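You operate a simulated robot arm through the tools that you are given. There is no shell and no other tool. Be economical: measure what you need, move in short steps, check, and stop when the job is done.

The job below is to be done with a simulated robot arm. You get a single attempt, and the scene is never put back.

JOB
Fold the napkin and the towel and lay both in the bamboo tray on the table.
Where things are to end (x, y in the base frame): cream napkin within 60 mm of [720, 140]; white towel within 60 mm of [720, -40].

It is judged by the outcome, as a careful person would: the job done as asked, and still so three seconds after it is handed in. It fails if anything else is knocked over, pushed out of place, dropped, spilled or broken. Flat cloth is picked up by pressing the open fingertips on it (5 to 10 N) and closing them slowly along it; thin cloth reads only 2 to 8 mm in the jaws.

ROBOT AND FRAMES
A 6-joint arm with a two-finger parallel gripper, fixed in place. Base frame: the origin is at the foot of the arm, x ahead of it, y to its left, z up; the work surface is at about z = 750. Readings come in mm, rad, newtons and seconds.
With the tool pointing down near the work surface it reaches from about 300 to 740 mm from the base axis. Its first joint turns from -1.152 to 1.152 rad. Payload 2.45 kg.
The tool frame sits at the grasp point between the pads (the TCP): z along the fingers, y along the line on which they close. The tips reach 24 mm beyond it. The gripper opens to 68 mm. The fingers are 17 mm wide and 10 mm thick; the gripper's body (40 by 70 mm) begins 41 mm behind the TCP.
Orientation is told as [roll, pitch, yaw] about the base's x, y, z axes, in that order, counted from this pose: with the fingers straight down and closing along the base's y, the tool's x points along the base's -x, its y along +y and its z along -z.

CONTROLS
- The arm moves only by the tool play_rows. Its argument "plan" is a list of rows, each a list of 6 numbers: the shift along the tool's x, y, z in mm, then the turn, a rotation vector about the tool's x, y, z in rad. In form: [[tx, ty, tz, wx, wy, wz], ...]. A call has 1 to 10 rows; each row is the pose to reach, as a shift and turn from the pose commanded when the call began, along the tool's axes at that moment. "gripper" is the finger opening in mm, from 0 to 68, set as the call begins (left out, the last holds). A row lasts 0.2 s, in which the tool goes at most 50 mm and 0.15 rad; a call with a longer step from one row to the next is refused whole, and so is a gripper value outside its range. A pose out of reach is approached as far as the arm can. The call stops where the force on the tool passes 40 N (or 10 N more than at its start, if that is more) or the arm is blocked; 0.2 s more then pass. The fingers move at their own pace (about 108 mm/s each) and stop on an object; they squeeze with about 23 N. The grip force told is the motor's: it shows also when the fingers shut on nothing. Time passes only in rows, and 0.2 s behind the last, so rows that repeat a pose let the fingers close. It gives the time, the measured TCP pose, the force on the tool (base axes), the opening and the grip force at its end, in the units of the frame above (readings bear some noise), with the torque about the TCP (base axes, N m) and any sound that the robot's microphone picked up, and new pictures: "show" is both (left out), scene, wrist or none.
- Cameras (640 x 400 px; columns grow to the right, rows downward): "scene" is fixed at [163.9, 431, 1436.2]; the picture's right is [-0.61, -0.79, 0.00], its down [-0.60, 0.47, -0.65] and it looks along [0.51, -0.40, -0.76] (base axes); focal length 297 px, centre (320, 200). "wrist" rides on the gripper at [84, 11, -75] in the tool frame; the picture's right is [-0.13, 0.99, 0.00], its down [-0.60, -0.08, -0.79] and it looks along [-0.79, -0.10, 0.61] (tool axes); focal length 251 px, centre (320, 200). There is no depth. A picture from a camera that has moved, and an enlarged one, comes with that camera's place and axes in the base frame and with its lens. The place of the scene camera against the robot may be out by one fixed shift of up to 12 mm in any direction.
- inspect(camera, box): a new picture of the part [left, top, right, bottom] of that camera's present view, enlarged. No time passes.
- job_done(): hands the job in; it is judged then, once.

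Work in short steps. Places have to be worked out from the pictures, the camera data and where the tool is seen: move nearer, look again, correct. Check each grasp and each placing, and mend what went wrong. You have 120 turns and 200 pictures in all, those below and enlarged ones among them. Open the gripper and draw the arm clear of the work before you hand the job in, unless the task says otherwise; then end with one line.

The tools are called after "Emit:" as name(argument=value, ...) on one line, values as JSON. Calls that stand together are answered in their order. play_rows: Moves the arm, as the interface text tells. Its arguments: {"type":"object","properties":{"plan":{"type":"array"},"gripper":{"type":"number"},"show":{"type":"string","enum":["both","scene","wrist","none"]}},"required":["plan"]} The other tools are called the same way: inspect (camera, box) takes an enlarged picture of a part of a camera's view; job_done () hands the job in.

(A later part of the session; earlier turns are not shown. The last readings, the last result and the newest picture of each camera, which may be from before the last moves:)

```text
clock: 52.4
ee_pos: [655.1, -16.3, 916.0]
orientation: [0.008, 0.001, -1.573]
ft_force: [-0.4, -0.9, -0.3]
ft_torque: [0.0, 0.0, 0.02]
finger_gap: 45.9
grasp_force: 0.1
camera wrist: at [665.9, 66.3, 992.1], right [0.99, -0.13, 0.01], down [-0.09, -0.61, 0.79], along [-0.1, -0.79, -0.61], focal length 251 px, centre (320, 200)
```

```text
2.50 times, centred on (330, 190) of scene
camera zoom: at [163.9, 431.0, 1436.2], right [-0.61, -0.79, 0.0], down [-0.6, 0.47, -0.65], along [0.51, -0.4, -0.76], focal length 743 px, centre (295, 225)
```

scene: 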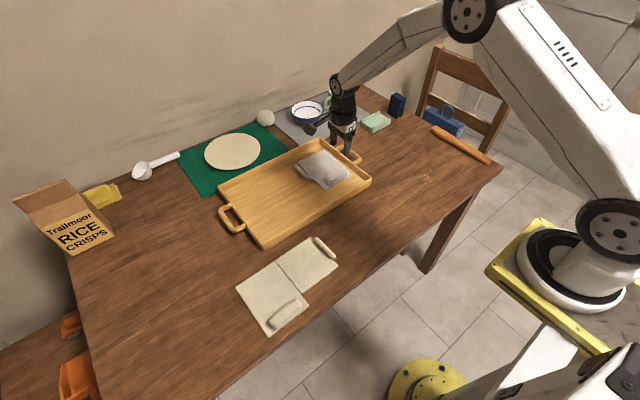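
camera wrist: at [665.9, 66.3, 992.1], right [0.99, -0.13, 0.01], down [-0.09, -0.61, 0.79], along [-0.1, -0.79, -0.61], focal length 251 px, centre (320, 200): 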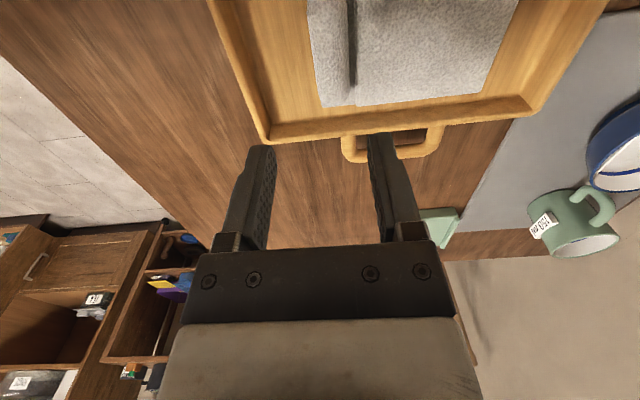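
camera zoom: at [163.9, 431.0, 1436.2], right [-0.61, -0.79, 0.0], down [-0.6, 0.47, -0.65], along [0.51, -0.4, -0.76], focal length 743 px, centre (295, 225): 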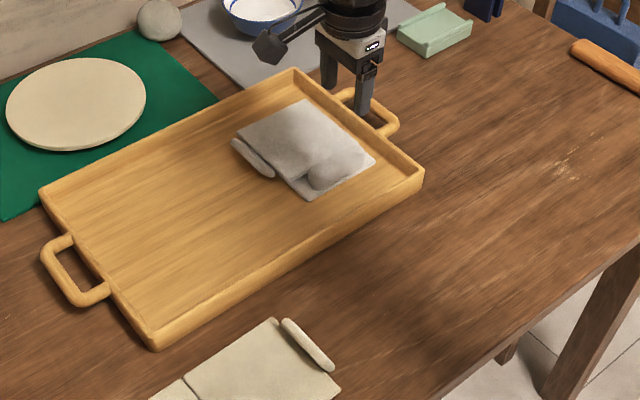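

The towel rests folded in the tray at about (722,-22). Now the napkin. I'll swing back, undo the yaw and hover over its flap tab.

Emit:
play_rows(plan=[[17, -15, -5, 0, 0, -0.15], [34, -30, -5, 0, 0, -0.3], [51, -45, -5, 0, 0, -0.45], [68, -60, -5, 0, 0, -0.6], [85, -75, -5, 0, 0, -0.75], [102, -90, 0, 0, 0, -0.9], [119, -105, 10, 0, 0, -1.05], [136, -120, 20, 0, 0, -1.2], [156, -135, 30, 0, 0, -1.35], [176, -150, 36, 0, 0, -1.5]], gripper=40, show="none")

Emit:
play_rows(plan=[[0, 0, 0, 0, 0, -0.073], [0, 0, 0, 0, 0, -0.073]])

Emit:
inspect(camera="wrist", box=[230, 0, 430, 150])

```text
clock: 54.6
ee_pos: [505.4, 159.1, 879.1]
orientation: [0.002, -0.01, -0.069]
ft_force: [-0.5, -0.6, 0.8]
ft_torque: [0.0, 0.0, 0.0]
finger_gap: 40.2
grasp_force: 0.0
```

```text
clock: 55.2
ee_pos: [505.9, 159.5, 878.8]
orientation: [0.002, -0.011, 0.004]
ft_force: [-1.4, -0.5, 0.4]
ft_torque: [0.03, -0.03, -0.02]
finger_gap: 40.0
grasp_force: 0.0
camera wrist: at [420.7, 169.7, 953.5], right [0.13, 0.99, 0.0], down [0.6, -0.08, 0.8], along [0.79, -0.1, -0.6], focal length 251 px, centre (320, 200)
```

scene: 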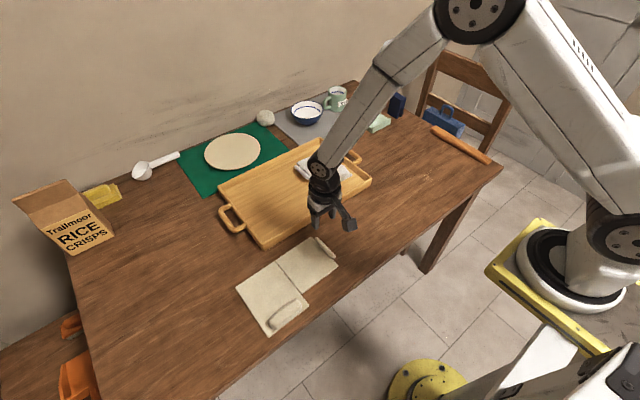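
wrist: 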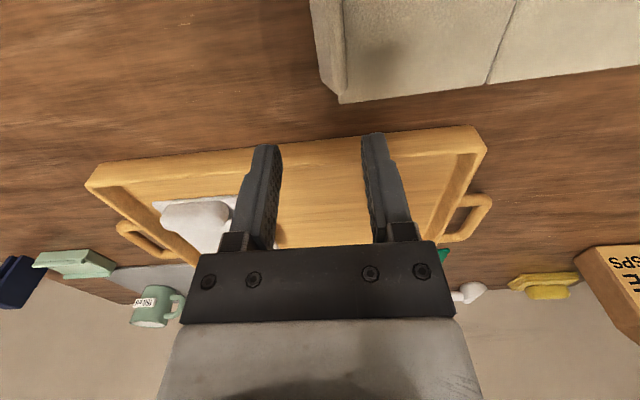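

```text
2.67 times, centred on (330, 75) of wrist
camera zoom: at [420.7, 169.7, 953.5], right [0.13, 0.99, 0.0], down [0.6, -0.08, 0.8], along [0.79, -0.1, -0.6], focal length 670 px, centre (293, 533)
```

zoom: 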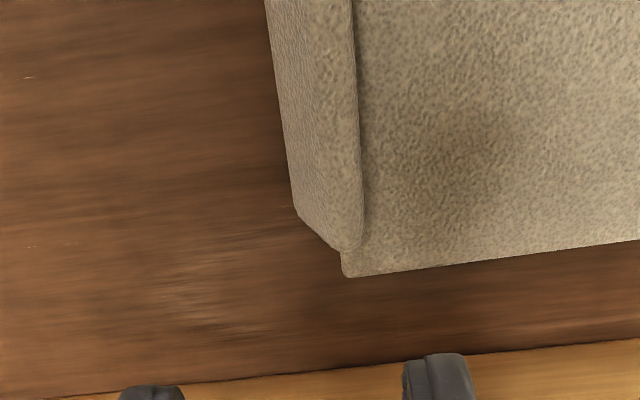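

The napkin tab leans slightly inward, with its top at y≈173, base at y≈164 and x≈485. I'll lower with the fingers centred at y=169.

Emit:
play_rows(plan=[[10, 5, 30, 0, 0, 0], [20, 9.5, 60, 0, 0, 0], [20, 9.5, 80, 0, 0, 0], [20, 9.5, 90, 0, 0, 0], [20, 9.5, 94, 0, 0, 0]], gripper=46, show="wrist")

Emit:
play_rows(plan=[[0, 0, 0, 0, 0, 0], [0, 0, 0, 0, 0, 0], [0, 0, 0, 0, 0, 0]], gripper=0, show="wrist")

```text
clock: 56.4
ee_pos: [486.4, 169.8, 784.4]
orientation: [0.002, -0.011, 0.002]
ft_force: [0.2, 0.5, 0.8]
ft_torque: [0.0, -0.02, 0.01]
finger_gap: 46.1
grasp_force: 0.1
camera wrist: at [402.2, 179.7, 859.2], right [0.13, 0.99, 0.0], down [0.6, -0.08, 0.8], along [0.79, -0.1, -0.6], focal length 251 px, centre (320, 200)
```

wrist: 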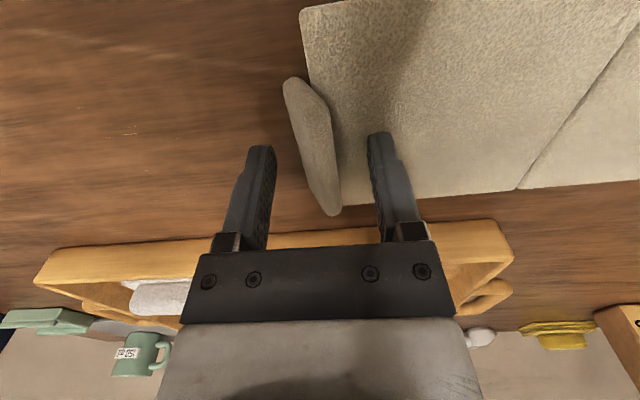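

```text
clock: 57.2
ee_pos: [486.5, 169.1, 784.5]
orientation: [0.002, -0.011, 0.002]
ft_force: [-0.3, -0.2, 0.0]
ft_torque: [0.01, 0.04, -0.01]
finger_gap: 10.5
grasp_force: 22.5
camera wrist: at [402.0, 179.6, 859.3], right [0.13, 0.99, 0.0], down [0.6, -0.08, 0.8], along [0.79, -0.1, -0.6], focal length 251 px, centre (320, 200)
```

wrist: 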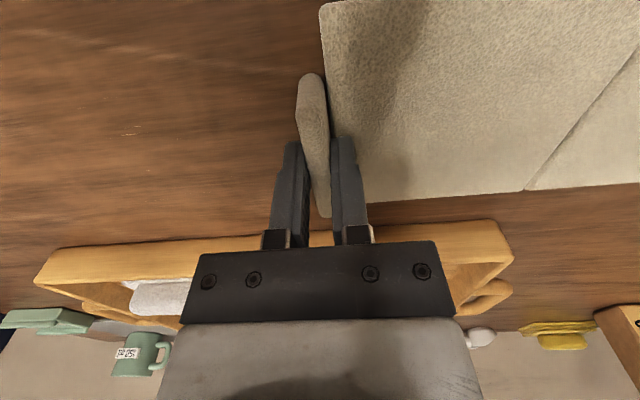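

Gripped squarely. I'll drag the napkin right along the cleared table, to tab y≈-190.

Emit:
play_rows(plan=[[0, -15, -3, 0, 0, 0], [0, -50, -4, 0, 0, 0], [-2, -90, -4, 0, 0, 0], [-4, -130, -4, 0, 0, 0], [-6, -170, -4, 0, 0, 0], [-8, -210, -4, 0, 0, 0], [-10, -250, -4, 0, 0, 0], [-10, -290, -4, 0, 0, 0], [-10, -330, -4, 0, 0, 0], [-10, -360, -4, 0, 0, 0]])

```text
clock: 59.4
ee_pos: [498.3, -191.6, 787.7]
orientation: [0.001, -0.012, 0.003]
ft_force: [0.5, 0.4, 0.5]
ft_torque: [-0.01, -0.1, -0.06]
finger_gap: 10.2
grasp_force: 23.1
camera wrist: at [413.2, -181.5, 862.6], right [0.13, 0.99, 0.0], down [0.6, -0.08, 0.8], along [0.79, -0.1, -0.6], focal length 251 px, centre (320, 200)
```

scene: 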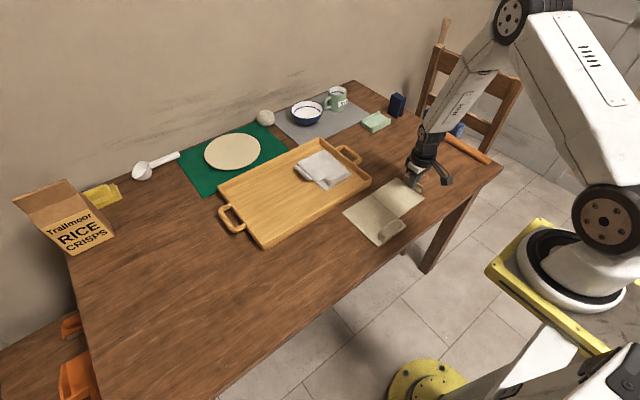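
wrist: 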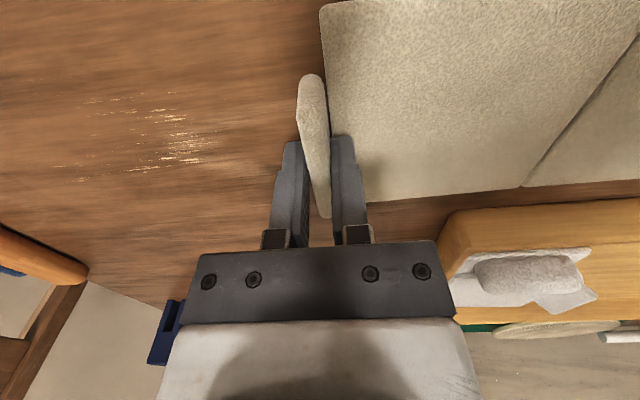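

The napkin is now where the towel was. I'll run the same fold arc.

Emit:
play_rows(plan=[[0, 2.7, -9.6, 0.075, 0, 0], [0, 6.0, -18.9, 0.15, 0, 0], [0, 10.1, -27.9, 0.225, 0, 0], [0, 14.7, -36.6, 0.3, 0, 0], [0, 20.0, -45.0, 0.375, 0, 0], [0, 25.9, -52.9, 0.45, 0, 0], [0, 32.4, -60.3, 0.525, 0, 0], [0, 39.5, -67.3, 0.6, 0, 0], [0, 47.0, -73.7, 0.675, 0, 0], [0, 55.2, -79.6, 0.75, 0, 0]], show="none")

Emit:
play_rows(plan=[[0, 2.2, -9.8, 0.075, 0, 0], [0, 5.0, -19.2, 0.15, 0, 0], [0, 8.6, -28.4, 0.225, 0, 0], [0, 12.7, -37.2, 0.3, 0, 0], [0, 17.5, -45.7, 0.375, 0, 0], [0, 22.9, -53.7, 0.45, 0, 0], [0, 28.9, -61.2, 0.525, 0, 0], [0, 35.5, -68.3, 0.6, 0, 0], [0, 42.5, -74.8, 0.675, 0, 0], [0, 50.2, -80.8, 0.75, 0, 0]], show="scene")

```text
clock: 61.6
ee_pos: [497.2, -134.8, 868.6]
orientation: [-0.748, -0.011, 0.0]
ft_force: [1.0, 0.1, -0.3]
ft_torque: [-0.03, 0.01, -0.02]
finger_gap: 10.4
grasp_force: 23.4
```

```text
clock: 63.8
ee_pos: [494.4, -44.9, 893.3]
orientation: [-1.498, -0.012, 0.001]
ft_force: [0.0, 0.0, -0.7]
ft_torque: [-0.01, 0.08, 0.02]
finger_gap: 10.1
grasp_force: 23.5
```

scene: 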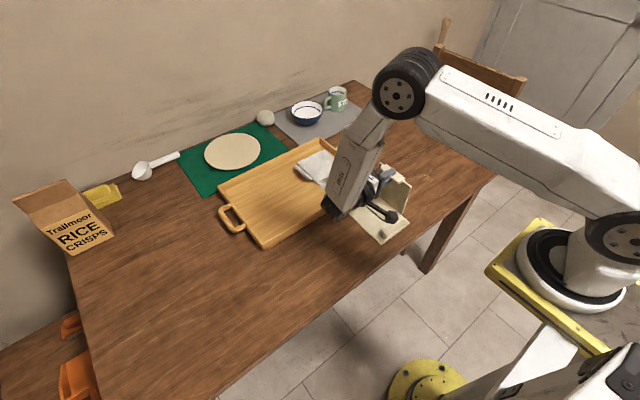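

Force is near zero. I'll continue to about 106°.

Emit:
play_rows(plan=[[0, 2.7, -9.6, 0.075, 0, 0], [0, 6.0, -18.9, 0.15, 0, 0], [0, 10.1, -27.9, 0.225, 0, 0], [0, 14.7, -36.6, 0.3, 0, 0], [0, 18.2, -42.2, 0.35, 0, 0]])

Emit:
inspect(camera="scene", box=[310, 130, 450, 270])

```text
clock: 65.0
ee_pos: [496.1, 0.5, 877.6]
orientation: [-1.85, -0.01, 0.002]
ft_force: [0.1, 0.7, -1.2]
ft_torque: [0.03, -0.01, 0.01]
finger_gap: 10.3
grasp_force: 23.4
camera wrist: at [412.3, 68.2, 846.3], right [0.14, -0.27, -0.95], down [0.6, 0.79, -0.14], along [0.78, -0.56, 0.27], focal length 251 px, centre (320, 200)
```

scene: 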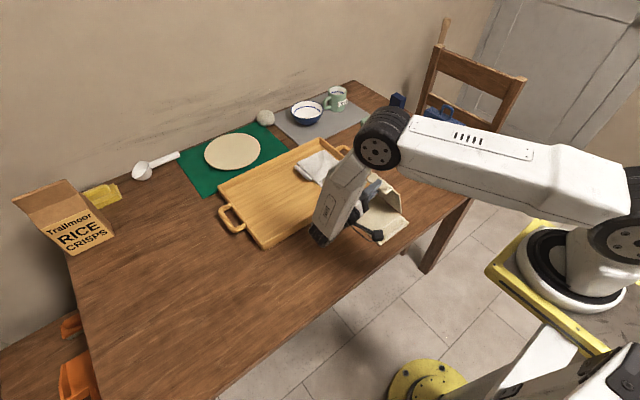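
wrist: 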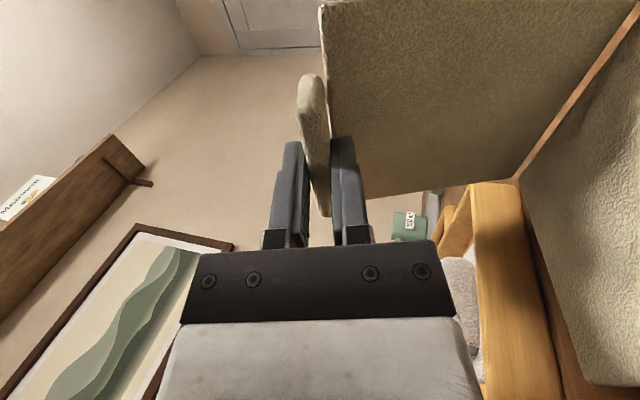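

```text
2.86 times, centred on (380, 200) of scene
camera zoom: at [163.9, 431.0, 1436.2], right [-0.61, -0.79, 0.0], down [-0.6, 0.47, -0.65], along [0.51, -0.4, -0.76], focal length 849 px, centre (149, 200)
```

zoom: 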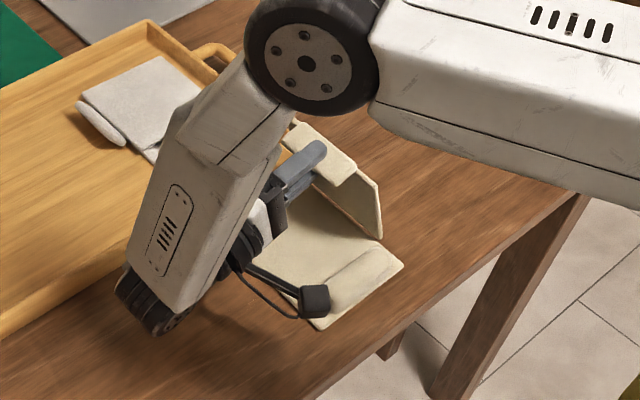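

The flap leans well past vertical. I'll release, then open wide so it drops onto the lower fingertip.

Emit:
play_rows(plan=[[0, 0, 0, 0, 0, 0], [0, 0, 0, 0, 0, 0], [0, 0, 0, 0, 0, 0], [0, 0, 0, 0, 0, 0]], gripper=68)

```text
clock: 66.0
ee_pos: [496.2, -0.4, 878.7]
orientation: [-1.848, -0.012, 0.002]
ft_force: [0.5, 0.3, 0.3]
ft_torque: [0.01, 0.01, 0.03]
finger_gap: 67.9
grasp_force: 0.2
camera wrist: at [412.3, 68.0, 846.3], right [0.14, -0.27, -0.95], down [0.6, 0.79, -0.14], along [0.78, -0.56, 0.27], focal length 251 px, centre (320, 200)
```

scene: 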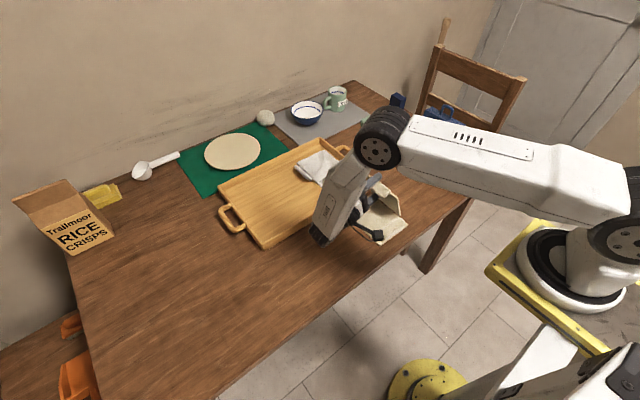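
wrist: 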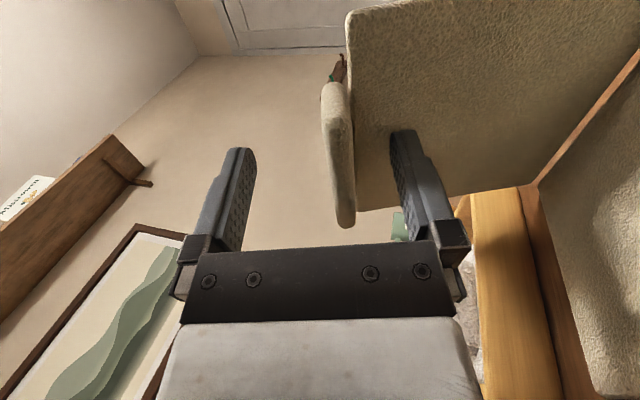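

Same state as with the towel, leaning on the lower tip. I'll draw back a little and slip out toward -x.

Emit:
play_rows(plan=[[0, -6, -24, 0, 0, 0], [0, -12, -48, 0, 0, 0], [48, -12, -52, 0, 0, 0], [96, -12, -52, 0, 0, 0], [96, -12, -52, 0, 0, 0]])

Emit:
inspect(camera="scene", box=[290, 150, 430, 290])

```text
clock: 67.2
ee_pos: [399.4, 53.2, 873.7]
orientation: [-1.848, -0.011, 0.001]
ft_force: [-0.4, 0.1, -0.3]
ft_torque: [0.01, 0.02, 0.01]
finger_gap: 68.1
grasp_force: 0.0
camera wrist: at [316.0, 121.9, 842.4], right [0.14, -0.27, -0.95], down [0.6, 0.79, -0.14], along [0.78, -0.56, 0.27], focal length 251 px, centre (320, 200)
```

scene: 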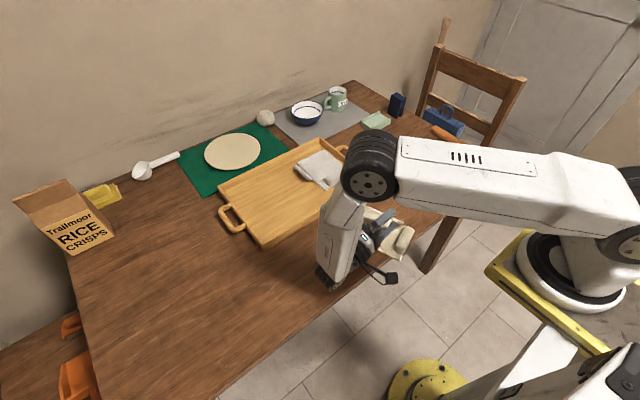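
wrist: 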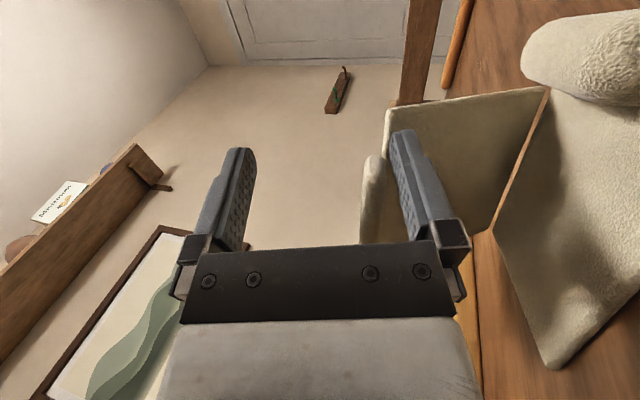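

```text
2.86 times, centred on (360, 220) of scene
camera zoom: at [163.9, 431.0, 1436.2], right [-0.61, -0.79, 0.0], down [-0.6, 0.47, -0.65], along [0.51, -0.4, -0.76], focal length 849 px, centre (206, 143)
```

zoom: 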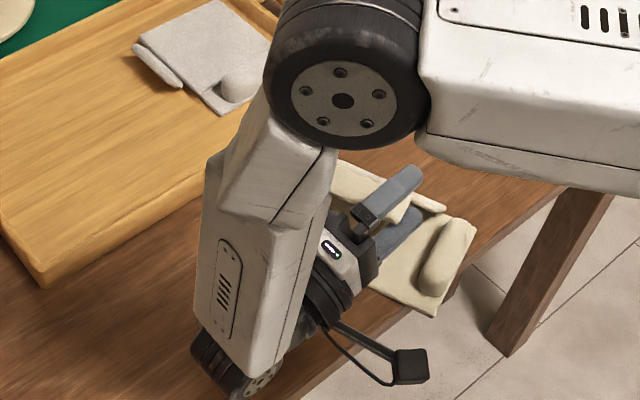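

The fingers are clear. I'll wait a moment and see whether the flap keeps falling inward.

Emit:
play_rows(plan=[[0, -20, 5, 0, 0, 0], [0, -20, 5, 0, 0, 0], [0, -20, 5, 0, 0, 0], [0, -20, 5, 0, 0, 0], [0, -20, 5, 0, 0, 0]], show="wrist")

```text
clock: 68.4
ee_pos: [399.7, 53.2, 894.6]
orientation: [-1.849, -0.01, 0.001]
ft_force: [-1.2, -0.3, -0.3]
ft_torque: [-0.01, 0.03, -0.03]
finger_gap: 68.1
grasp_force: 0.1
camera wrist: at [316.2, 122.0, 863.2], right [0.14, -0.27, -0.95], down [0.6, 0.79, -0.14], along [0.78, -0.56, 0.27], focal length 251 px, centre (320, 200)
```

wrist: 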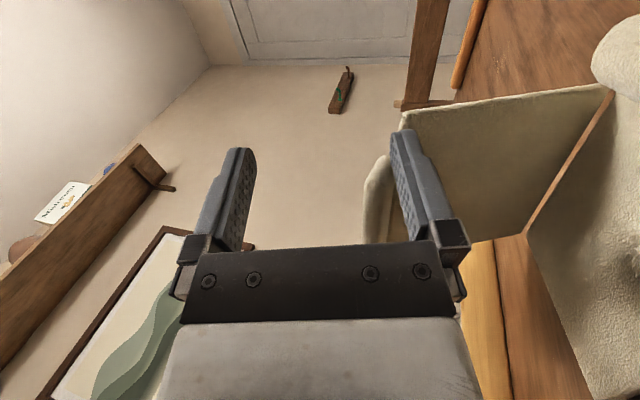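

Emit:
inspect(camera="scene", box=[290, 150, 430, 290])

Emit:
inspect(camera="wrist", box=[330, 50, 640, 300])

```text
2.86 times, centred on (360, 220) of scene
camera zoom: at [163.9, 431.0, 1436.2], right [-0.61, -0.79, 0.0], down [-0.6, 0.47, -0.65], along [0.51, -0.4, -0.76], focal length 849 px, centre (206, 143)
```

zoom: 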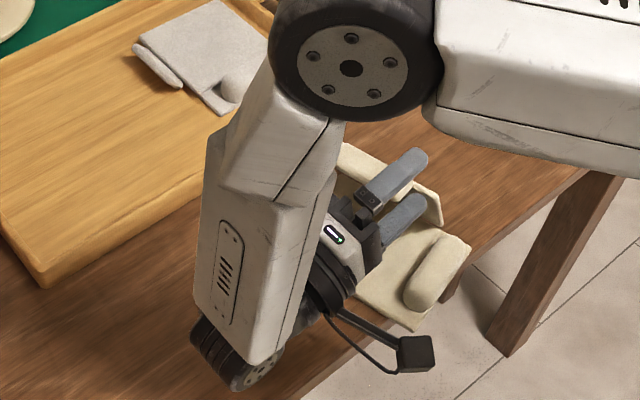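

```text
1.60 times, centred on (485, 175) of wrist
camera zoom: at [316.2, 122.0, 863.2], right [0.14, -0.27, -0.95], down [0.6, 0.79, -0.14], along [0.78, -0.56, 0.27], focal length 402 px, centre (56, 240)
```

zoom: 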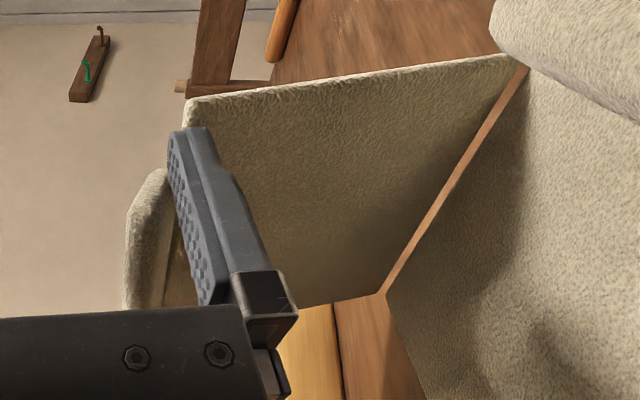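

The fingertip is still propping the flap's near corner. I'll lower back down and then slip out further toward -x and +y.

Emit:
play_rows(plan=[[0, 12, -2, 0, 0, 0], [0, 24, -4, 0, 0, 0], [0, 24, -4, 0, 0, 0], [36, 22, -34, 0, 0, 0], [60, 15, -70, 0, 0, 0], [60, 15, -70, 0, 0, 0], [60, 15, -70, 0, 0, 0]])

Emit:
inspect(camera="scene", box=[290, 150, 430, 290])

```text
clock: 70.0
ee_pos: [338.8, 116.8, 861.2]
orientation: [-1.849, -0.011, 0.002]
ft_force: [0.3, -0.5, 0.5]
ft_torque: [0.02, 0.01, 0.01]
finger_gap: 68.1
grasp_force: 0.1
camera wrist: at [255.5, 185.0, 829.5], right [0.14, -0.27, -0.95], down [0.6, 0.79, -0.14], along [0.78, -0.56, 0.27], focal length 251 px, centre (320, 200)
```

scene: 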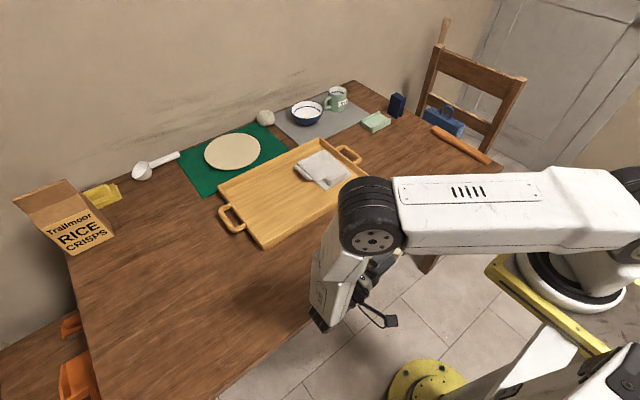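
wrist: 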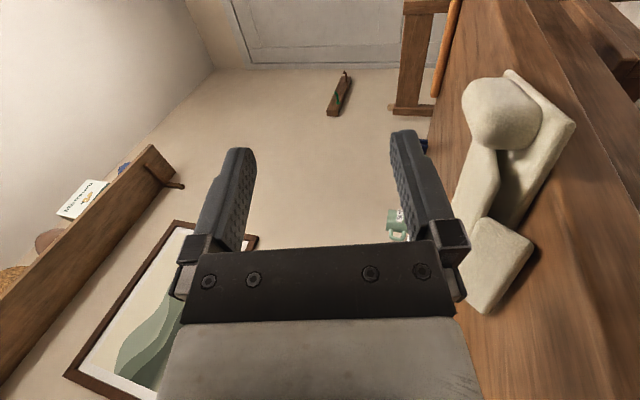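

```text
2.86 times, centred on (360, 220) of scene
camera zoom: at [163.9, 431.0, 1436.2], right [-0.61, -0.79, 0.0], down [-0.6, 0.47, -0.65], along [0.51, -0.4, -0.76], focal length 849 px, centre (206, 143)
```

zoom: 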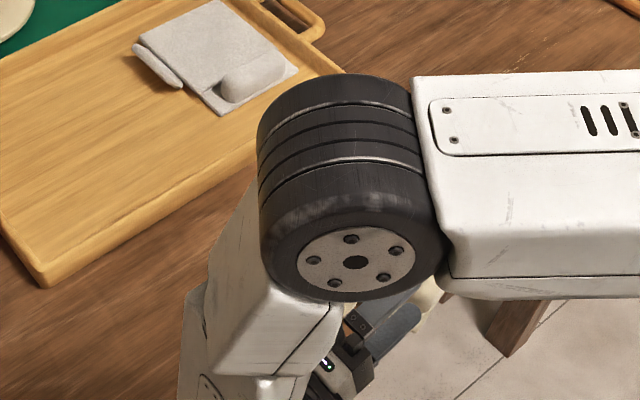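

The flap has folded over. I'll raise the arm away and level the tool.

Emit:
play_rows(plan=[[0, -45, 12, 0, 0, 0], [0, -90, 25, 0, 0, 0], [0, -135, 37, -0.1, 0, 0], [0, -170, 45, -0.25, 0, 0], [0, -180, 45, -0.4, 0, 0], [0, -180, 45, -0.55, 0, 0], [0, -180, 45, -0.7, 0, 0], [0, -180, 45, -0.85, 0, 0], [0, -180, 45, -1.0, 0, 0], [0, -180, 45, -1.15, 0, 0]], show="none")

Emit:
play_rows(plan=[[0, 0, 0, -0.15, 0, 0], [0, 0, 0, -0.3, 0, 0], [0, 0, 0, -0.45, 0, 0], [0, 0, 0, -0.6, 0, 0], [0, 0, 0, -0.698, 0, 0]])

Emit:
inspect(camera="scene", box=[290, 150, 450, 290])

```text
clock: 72.2
ee_pos: [337.7, 123.3, 1046.1]
orientation: [-0.697, -0.011, -0.001]
ft_force: [-0.5, 0.2, -0.4]
ft_torque: [0.0, 0.05, -0.01]
finger_gap: 67.9
grasp_force: 0.0
```

```text
clock: 73.4
ee_pos: [337.6, 123.2, 1045.4]
orientation: [0.004, -0.01, 0.001]
ft_force: [-0.2, 0.3, 0.0]
ft_torque: [0.0, -0.01, 0.0]
finger_gap: 68.0
grasp_force: 0.0
camera wrist: at [253.4, 132.2, 1120.8], right [0.13, 0.99, 0.0], down [0.6, -0.08, 0.8], along [0.79, -0.1, -0.6], focal length 251 px, centre (320, 200)
```

scene: 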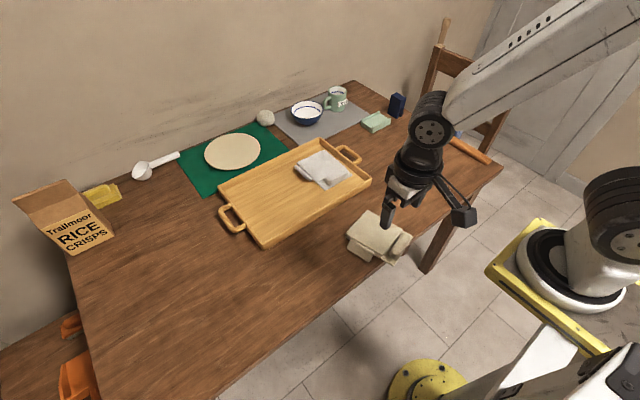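
wrist: 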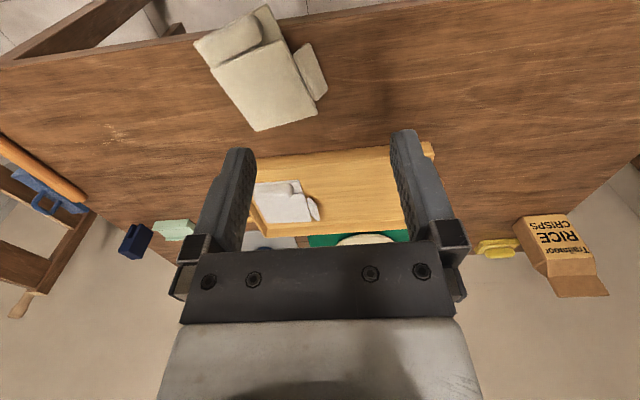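

```text
2.86 times, centred on (370, 220) of scene
camera zoom: at [163.9, 431.0, 1436.2], right [-0.61, -0.79, 0.0], down [-0.6, 0.47, -0.65], along [0.51, -0.4, -0.76], focal length 849 px, centre (177, 143)
```

zoom: 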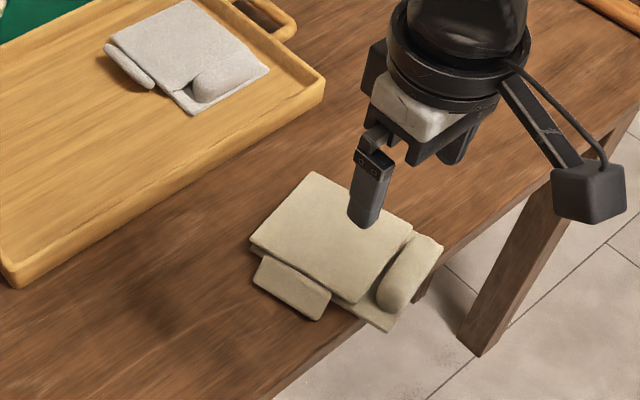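

The napkin is folded, turned slightly with its lump at the table edge near (362,9). I'll hover above the lump with the fingers turned to close along x.

Emit:
play_rows(plan=[[-2, -12, 5, 0, 0, 0.14], [-5, -24, 15, 0, 0, 0.28], [-8, -36, 25, 0, 0, 0.42], [-11, -48, 35, 0, 0, 0.56], [-14, -60, 45, 0, 0, 0.7], [-17, -72, 55, 0, 0, 0.84], [-20, -84, 70, 0, 0, 0.98], [-22, -96, 85, 0, 0, 1.12], [-24, -108, 100, 0, 0, 1.26], [-24, -114, 115, 0, 0, 1.37]], gripper=50)

Emit:
inspect(camera="wrist", box=[240, 0, 480, 150])

Emit:
inspect(camera="scene", box=[320, 190, 440, 280])

```text
clock: 75.6
ee_pos: [363.4, 8.5, 930.6]
orientation: [0.01, -0.001, -1.371]
ft_force: [0.6, 0.1, 0.4]
ft_torque: [-0.03, 0.01, 0.03]
finger_gap: 49.9
grasp_force: 0.1
camera wrist: at [356.6, 91.8, 1006.7], right [1.0, 0.07, 0.01], down [0.03, -0.61, 0.79], along [0.06, -0.79, -0.61], focal length 251 px, centre (320, 200)
```

scene: 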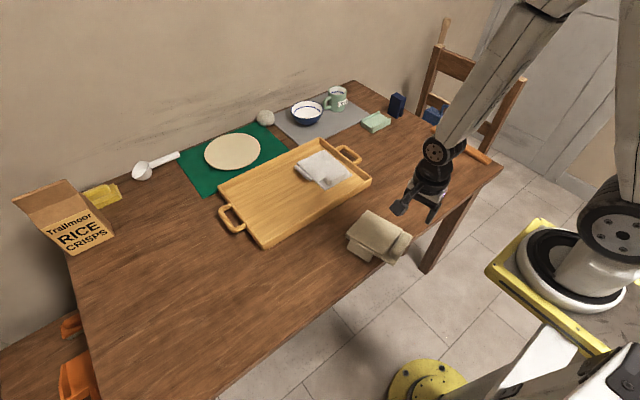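
wrist: 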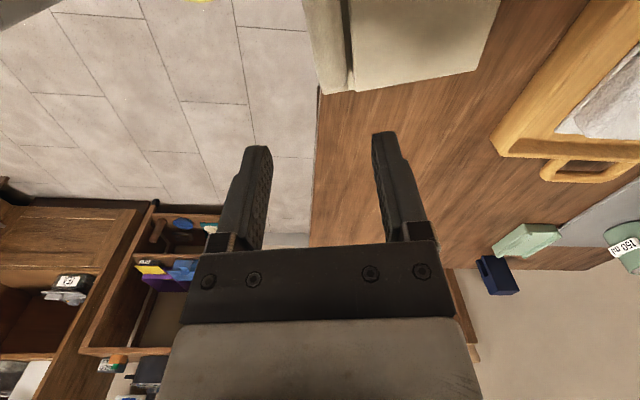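

```text
2.67 times, centred on (360, 75) of wrist
camera zoom: at [356.6, 91.8, 1006.7], right [1.0, 0.07, 0.01], down [0.03, -0.61, 0.79], along [0.06, -0.79, -0.61], focal length 670 px, centre (213, 533)
```

zoom: 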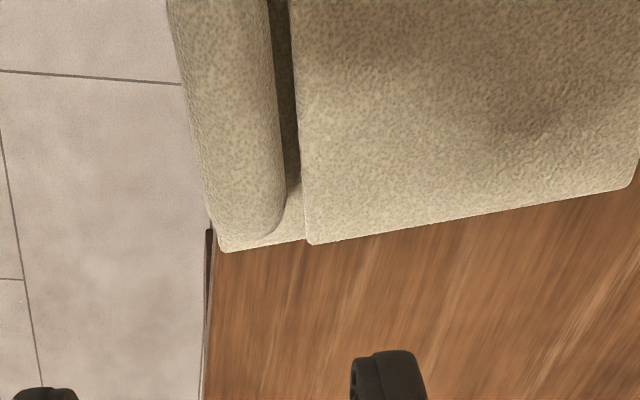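

```text
4.44 times, centred on (380, 235) of scene
camera zoom: at [163.9, 431.0, 1436.2], right [-0.61, -0.79, 0.0], down [-0.6, 0.47, -0.65], along [0.51, -0.4, -0.76], focal length 1321 px, centre (53, 44)
```

zoom: 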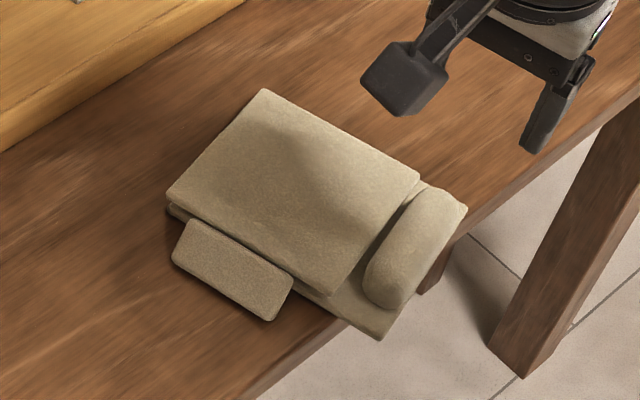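

The lump's centre is about (375,5), turned 0.28 rad. I'll adjust and come lower.

Emit:
play_rows(plan=[[-3, 5, 35, 0, 0, -0.04], [-6, 10.5, 70, 0, 0, -0.08], [-6, 10.5, 105, 0, 0, -0.08], [-6, 10.5, 125, 0, 0, -0.08], [-6, 10.5, 125, 0, 0, -0.08]], gripper=46, show="wrist")

Emit:
inspect(camera="scene", box=[330, 190, 430, 280])

```text
clock: 76.8
ee_pos: [376.2, 3.8, 806.5]
orientation: [0.01, -0.004, -1.289]
ft_force: [-0.3, -0.3, -1.2]
ft_torque: [0.01, 0.03, 0.0]
finger_gap: 46.0
grasp_force: 0.2
camera wrist: at [362.1, 87.7, 882.4], right [0.99, 0.15, 0.01], down [0.08, -0.6, 0.79], along [0.13, -0.78, -0.61], focal length 251 px, centre (320, 200)
```

wrist: 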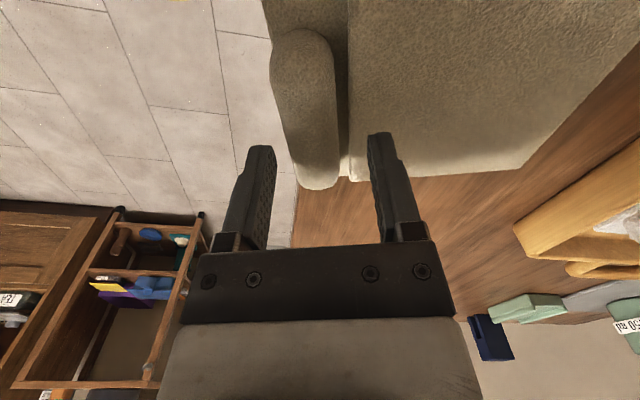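

```text
4.44 times, centred on (380, 235) of scene
camera zoom: at [163.9, 431.0, 1436.2], right [-0.61, -0.79, 0.0], down [-0.6, 0.47, -0.65], along [0.51, -0.4, -0.76], focal length 1321 px, centre (53, 44)
```

zoom: 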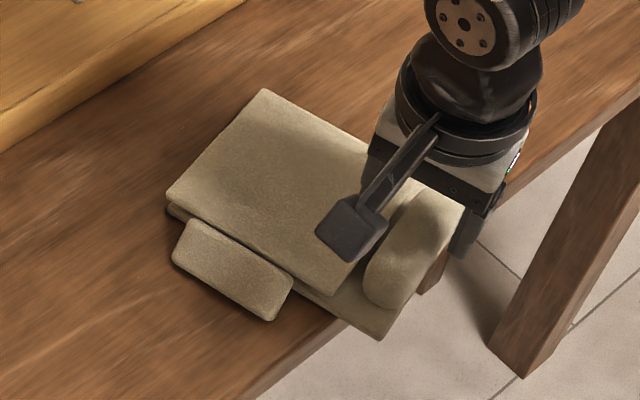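

Aligned. I'll descend to the grip height and close.

Emit:
play_rows(plan=[[4, -1, 8, 0, 0, 0], [4, -1, 13, 0, 0, 0], [4, -1, 16, 0, 0, 0], [4, -1, 18, 0, 0, 0]], show="none")

Emit:
play_rows(plan=[[0, 0, 0, 0, 0, 0], [0, 0, 0, 0, 0, 0], [0, 0, 0, 0, 0, 0]], gripper=0, show="wrist")

```text
clock: 77.7
ee_pos: [375.3, 8.3, 792.7]
orientation: [0.012, -0.003, -1.286]
ft_force: [-3.7, 1.6, 15.7]
ft_torque: [0.24, -0.28, 0.06]
finger_gap: 44.3
grasp_force: 0.1
stopped in row 4: the force on the tool passed its limit (the readings are from after the stop); the commanded pose is now the measured one
```

```text
clock: 78.5
ee_pos: [374.3, 7.2, 792.7]
orientation: [0.012, -0.005, -1.291]
ft_force: [-3.2, -10.4, 34.2]
ft_torque: [-0.22, -0.57, -0.33]
finger_gap: 34.5
grasp_force: 23.1
camera wrist: at [360.6, 90.9, 867.3], right [0.99, 0.15, 0.01], down [0.08, -0.6, 0.79], along [0.13, -0.78, -0.61], focal length 251 px, centre (320, 200)
```

wrist: 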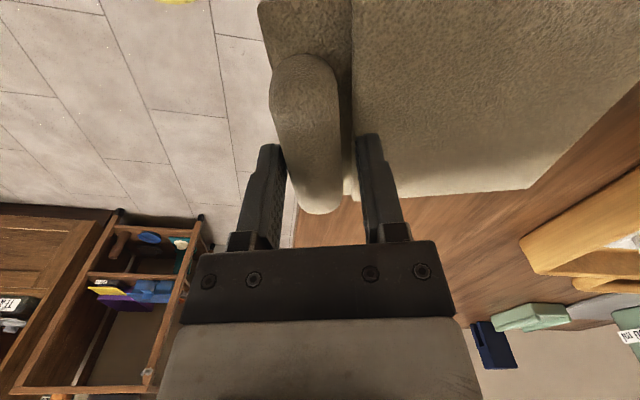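

The inner finger is jammed on the flap (34.5 mm gap, 34 N). I'll raise a few millimetres while closing so it slides off.

Emit:
play_rows(plan=[[0, 0, -2, 0, 0, 0], [0, 0, -4, 0, 0, 0], [0, 0, -4, 0, 0, 0], [0, 0, -4, 0, 0, 0]], gripper=0, show="wrist")

Emit:
inspect(camera="scene", box=[330, 190, 430, 280])

```text
clock: 79.5
ee_pos: [374.7, 8.0, 795.6]
orientation: [0.012, -0.003, -1.289]
ft_force: [-0.2, -0.3, -1.6]
ft_torque: [-0.07, 0.08, -0.03]
finger_gap: 27.7
grasp_force: 23.1
camera wrist: at [361.1, 91.7, 871.0], right [0.99, 0.15, 0.01], down [0.08, -0.6, 0.79], along [0.13, -0.78, -0.61], focal length 251 px, centre (320, 200)
```

wrist: 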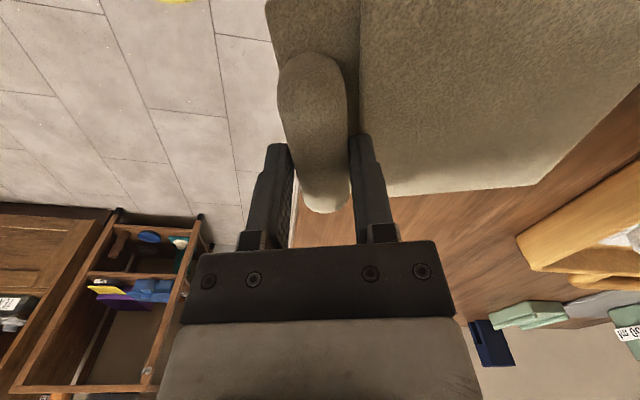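

```text
4.44 times, centred on (380, 235) of scene
camera zoom: at [164.0, 431.0, 1436.2], right [-0.61, -0.79, 0.0], down [-0.6, 0.47, -0.65], along [0.51, -0.4, -0.76], focal length 1321 px, centre (53, 44)
```

zoom: 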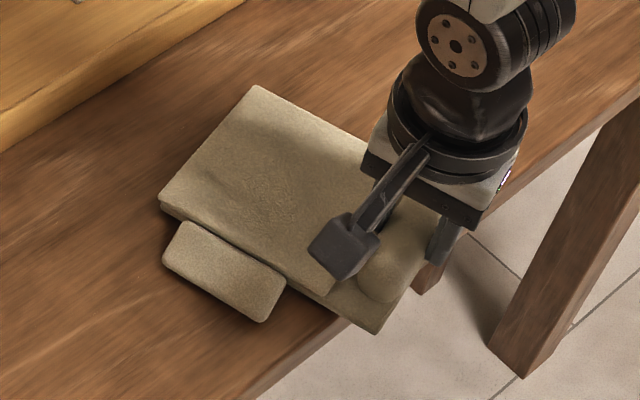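

Gripped at 27.7 mm, the same as the towel was. I'll lift slowly and check.

Emit:
play_rows(plan=[[0, 0, -5, 0, 0, 0], [0, 0, -15, 0, 0, 0], [0, 0, -30, 0, 0, 0], [0, 0, -50, 0, 0, 0], [0, 0, -75, 0, 0, 0], [0, 0, -100, 0, 0, 0]])

Emit:
inspect(camera="scene", box=[300, 150, 460, 280])

```text
clock: 80.9
ee_pos: [373.4, 8.6, 895.4]
orientation: [0.012, -0.004, -1.289]
ft_force: [0.5, 0.7, -1.3]
ft_torque: [-0.04, 0.06, 0.02]
finger_gap: 27.5
grasp_force: 23.3
camera wrist: at [359.6, 91.8, 971.0], right [0.99, 0.15, 0.01], down [0.08, -0.6, 0.79], along [0.13, -0.78, -0.61], focal length 251 px, centre (320, 200)
```

scene: 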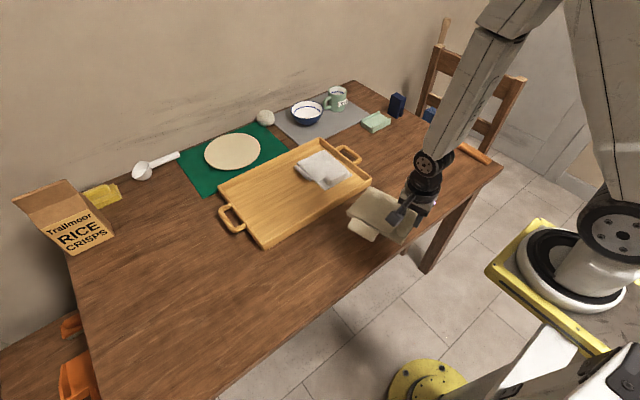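
wrist: 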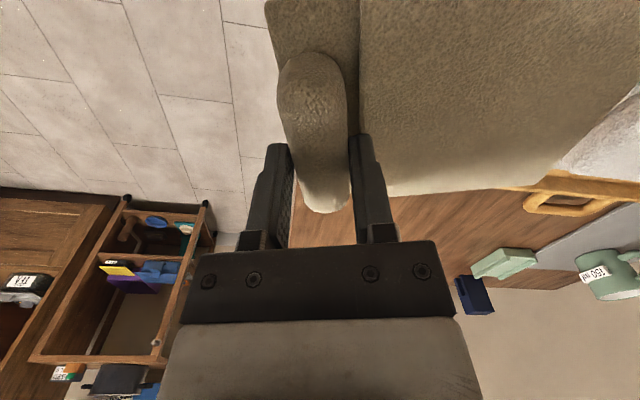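

```text
3.08 times, centred on (380, 215) of scene
camera zoom: at [163.9, 431.0, 1436.2], right [-0.61, -0.79, 0.0], down [-0.6, 0.47, -0.65], along [0.51, -0.4, -0.76], focal length 915 px, centre (135, 154)
```

zoom: 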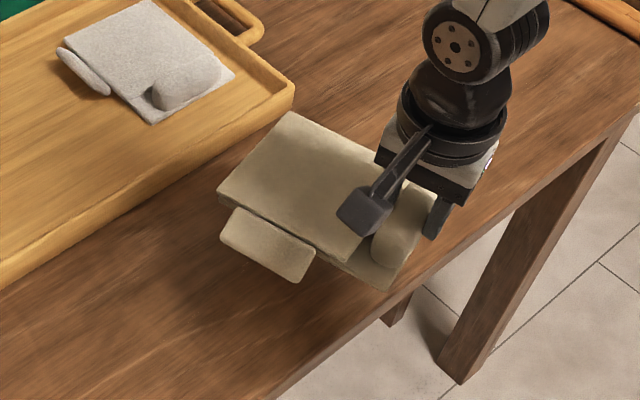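

The folded napkin is held well. I'll carry it over the left part of the tray to TCP (650,150), squaring the yaw.

Emit:
play_rows(plan=[[3, 16, -5, 0, 0, 0.02], [9, 47, -8, 0, 0, 0.05], [16, 82, -8, 0, 0, 0.08], [23, 118, -8, 0, 0, 0.11], [30, 154, -8, 0, 0, 0.14], [37, 190, -8, 0, 0, 0.18], [44, 226, -8, 0, 0, 0.22], [51, 262, -8, 0, 0, 0.26], [56, 290, -8, 0, 0, 0.282], [58.8, 304.8, -8, 0, 0, 0.282]])

Emit:
inspect(camera="scene", box=[210, 110, 410, 270])

```text
clock: 83.1
ee_pos: [650.7, 149.3, 908.4]
orientation: [0.011, -0.002, -1.57]
ft_force: [-0.7, -0.6, -0.7]
ft_torque: [-0.01, 0.08, 0.03]
finger_gap: 27.5
grasp_force: 22.9
camera wrist: at [660.3, 232.5, 982.8], right [0.99, -0.13, 0.01], down [-0.09, -0.6, 0.79], along [-0.09, -0.79, -0.61], focal length 251 px, centre (320, 200)
```

scene: 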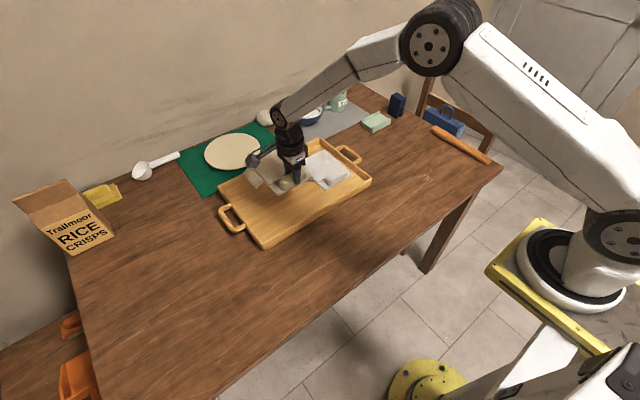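
wrist: 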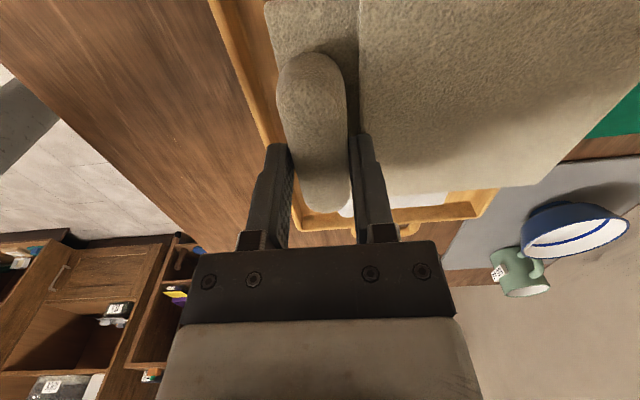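

```text
2.50 times, centred on (310, 190) of scene
camera zoom: at [164.0, 431.0, 1436.2], right [-0.61, -0.79, 0.0], down [-0.6, 0.47, -0.65], along [0.51, -0.4, -0.76], focal length 743 px, centre (345, 225)
```

zoom: 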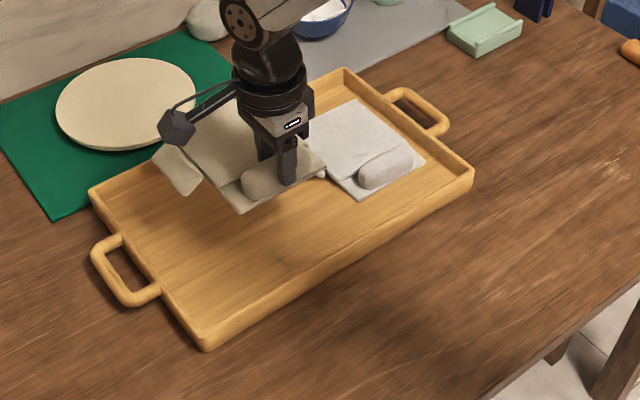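

It's clear of the towel's tab and well inside the rim. I'll lower it slowly.

Emit:
play_rows(plan=[[0, 0, 20, 0, 0, 0], [0, 0, 45, 0, 0, 0], [0, 0, 65, 0, 0, 0], [0, 0, 80, 0, 0, 0], [0, 0, 90, 0, 0, 0], [0, 0, 97, 0, 0, 0], [0, 0, 101, 0, 0, 0], [0, 0, 105, 0, 0, 0], [0, 0, 109, 0, 0, 0], [0, 0, 113, 0, 0, 0]])

```text
clock: 85.3
ee_pos: [653.2, 150.2, 800.6]
orientation: [0.014, 0.0, -1.57]
ft_force: [-1.2, 0.0, 5.6]
ft_torque: [-0.07, 0.21, -0.01]
finger_gap: 27.6
grasp_force: 23.2
stopped in row 10: the force on the tool passed its limit (the readings are from after the stop); the commanded pose is now the measured one
camera wrist: at [662.9, 233.6, 876.0], right [0.99, -0.13, 0.01], down [-0.09, -0.6, 0.79], along [-0.09, -0.79, -0.61], focal length 251 px, centre (320, 200)
```

scene: 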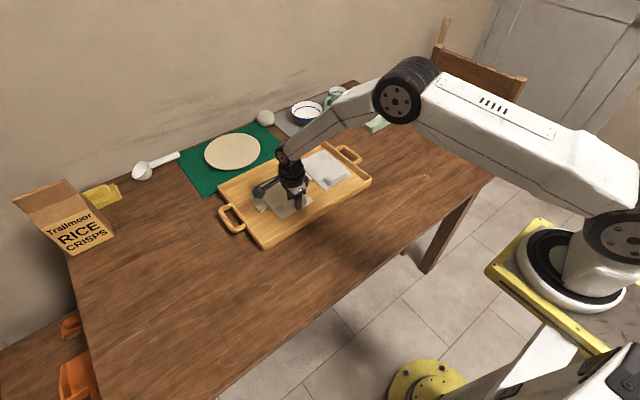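
wrist: 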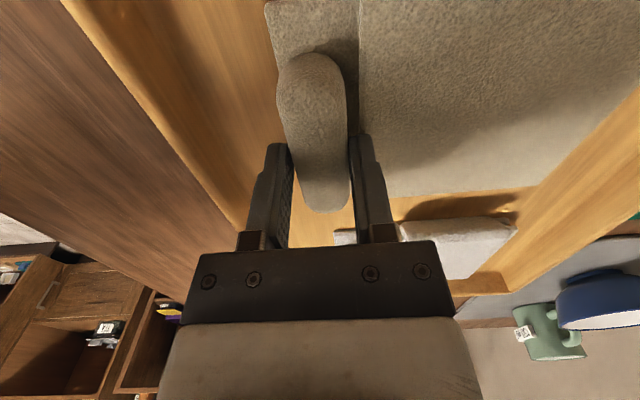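

It has touched down on the tray floor. I'll release and rise straight up.

Emit:
play_rows(plan=[[0, 0, 0, 0, 0, 0], [0, 0, 0, 0, 0, 0], [0, 0, -10, 0, 0, 0], [0, 0, -40, 0, 0, 0], [0, 0, -80, 0, 0, 0], [0, -30, -120, 0, 0, 0], [0, -70, -150, 0, 0, 0], [0, -115, -165, 0, 0, 0], [0, -160, -180, 0, 0, 0], [0, -200, -190, 0, 0, 0]], gripper=46)

Emit:
inspect(camera="scene", box=[200, 110, 400, 270])

```text
clock: 87.5
ee_pos: [449.1, 149.3, 986.2]
orientation: [0.013, 0.0, -1.569]
ft_force: [0.6, -0.5, 0.1]
ft_torque: [0.02, 0.0, -0.01]
finger_gap: 46.1
grasp_force: 0.1
camera wrist: at [459.6, 233.4, 1061.5], right [0.99, -0.13, 0.01], down [-0.09, -0.6, 0.79], along [-0.09, -0.79, -0.61], focal length 251 px, centre (320, 200)
```

scene: 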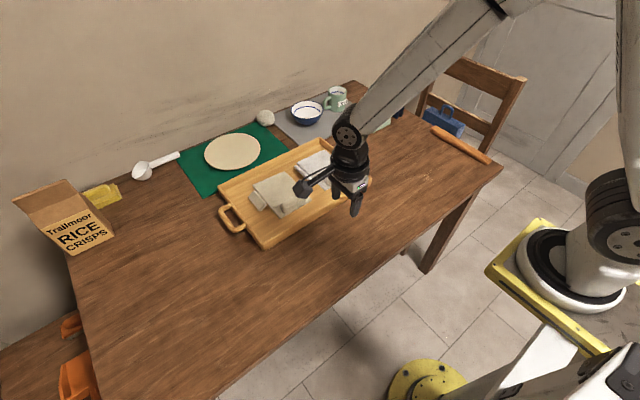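
wrist: 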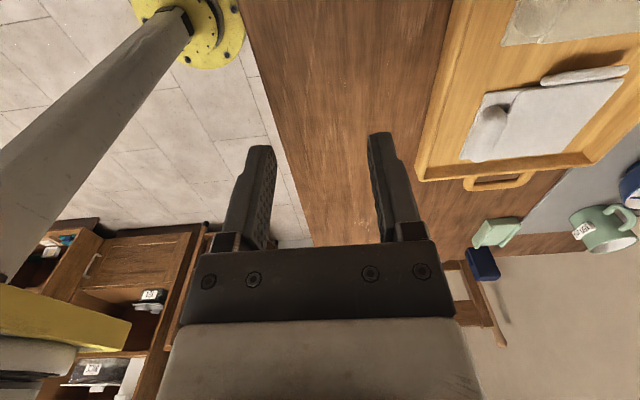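

```text
2.50 times, centred on (300, 190) of scene
camera zoom: at [163.9, 431.0, 1436.2], right [-0.61, -0.79, 0.0], down [-0.6, 0.47, -0.65], along [0.51, -0.4, -0.76], focal length 743 px, centre (370, 225)
```

zoom: 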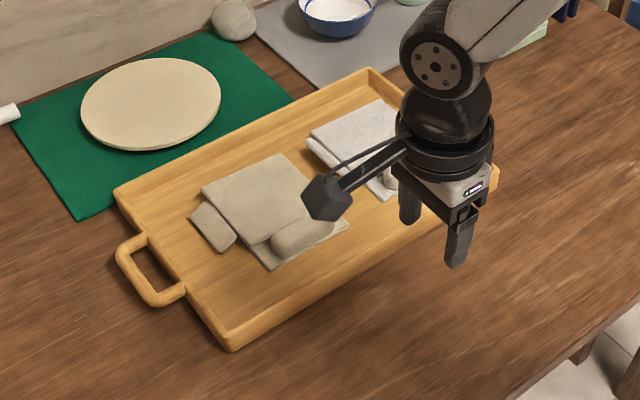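

Both cloths lie folded in the tray: napkin at about (716,152), towel at about (722,-22). I'll draw the arm further clear for a last look.

Emit:
play_rows(plan=[[-30, -10, -30, 0, 0, 0], [-70, -20, -60, 0, 0, 0], [-110, -30, -90, 0, 0, 0], [-150, -40, -110, 0, 0, 0], [-190, -50, -130, 0, 0, 0], [-230, -50, -130, 0, 0, 0], [-230, -50, -130, 0, 0, 0]], gripper=60)

Emit:
inspect(camera="scene", box=[200, 110, 400, 270])

```text
refused: row 2 steps farther than a row can; nothing moved
```

```text
2.50 times, centred on (300, 190) of scene
camera zoom: at [163.9, 431.0, 1436.2], right [-0.61, -0.79, 0.0], down [-0.6, 0.47, -0.65], along [0.51, -0.4, -0.76], focal length 743 px, centre (370, 225)
```

zoom: 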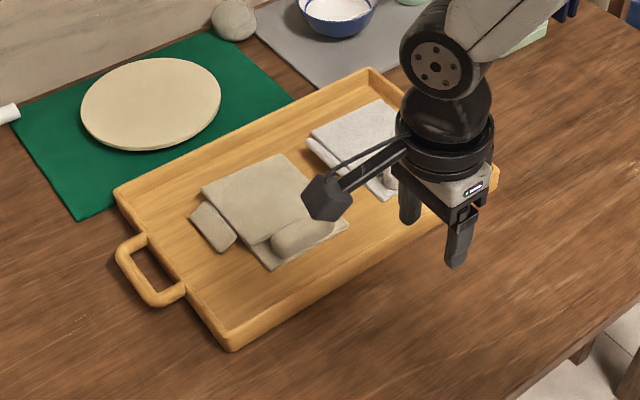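

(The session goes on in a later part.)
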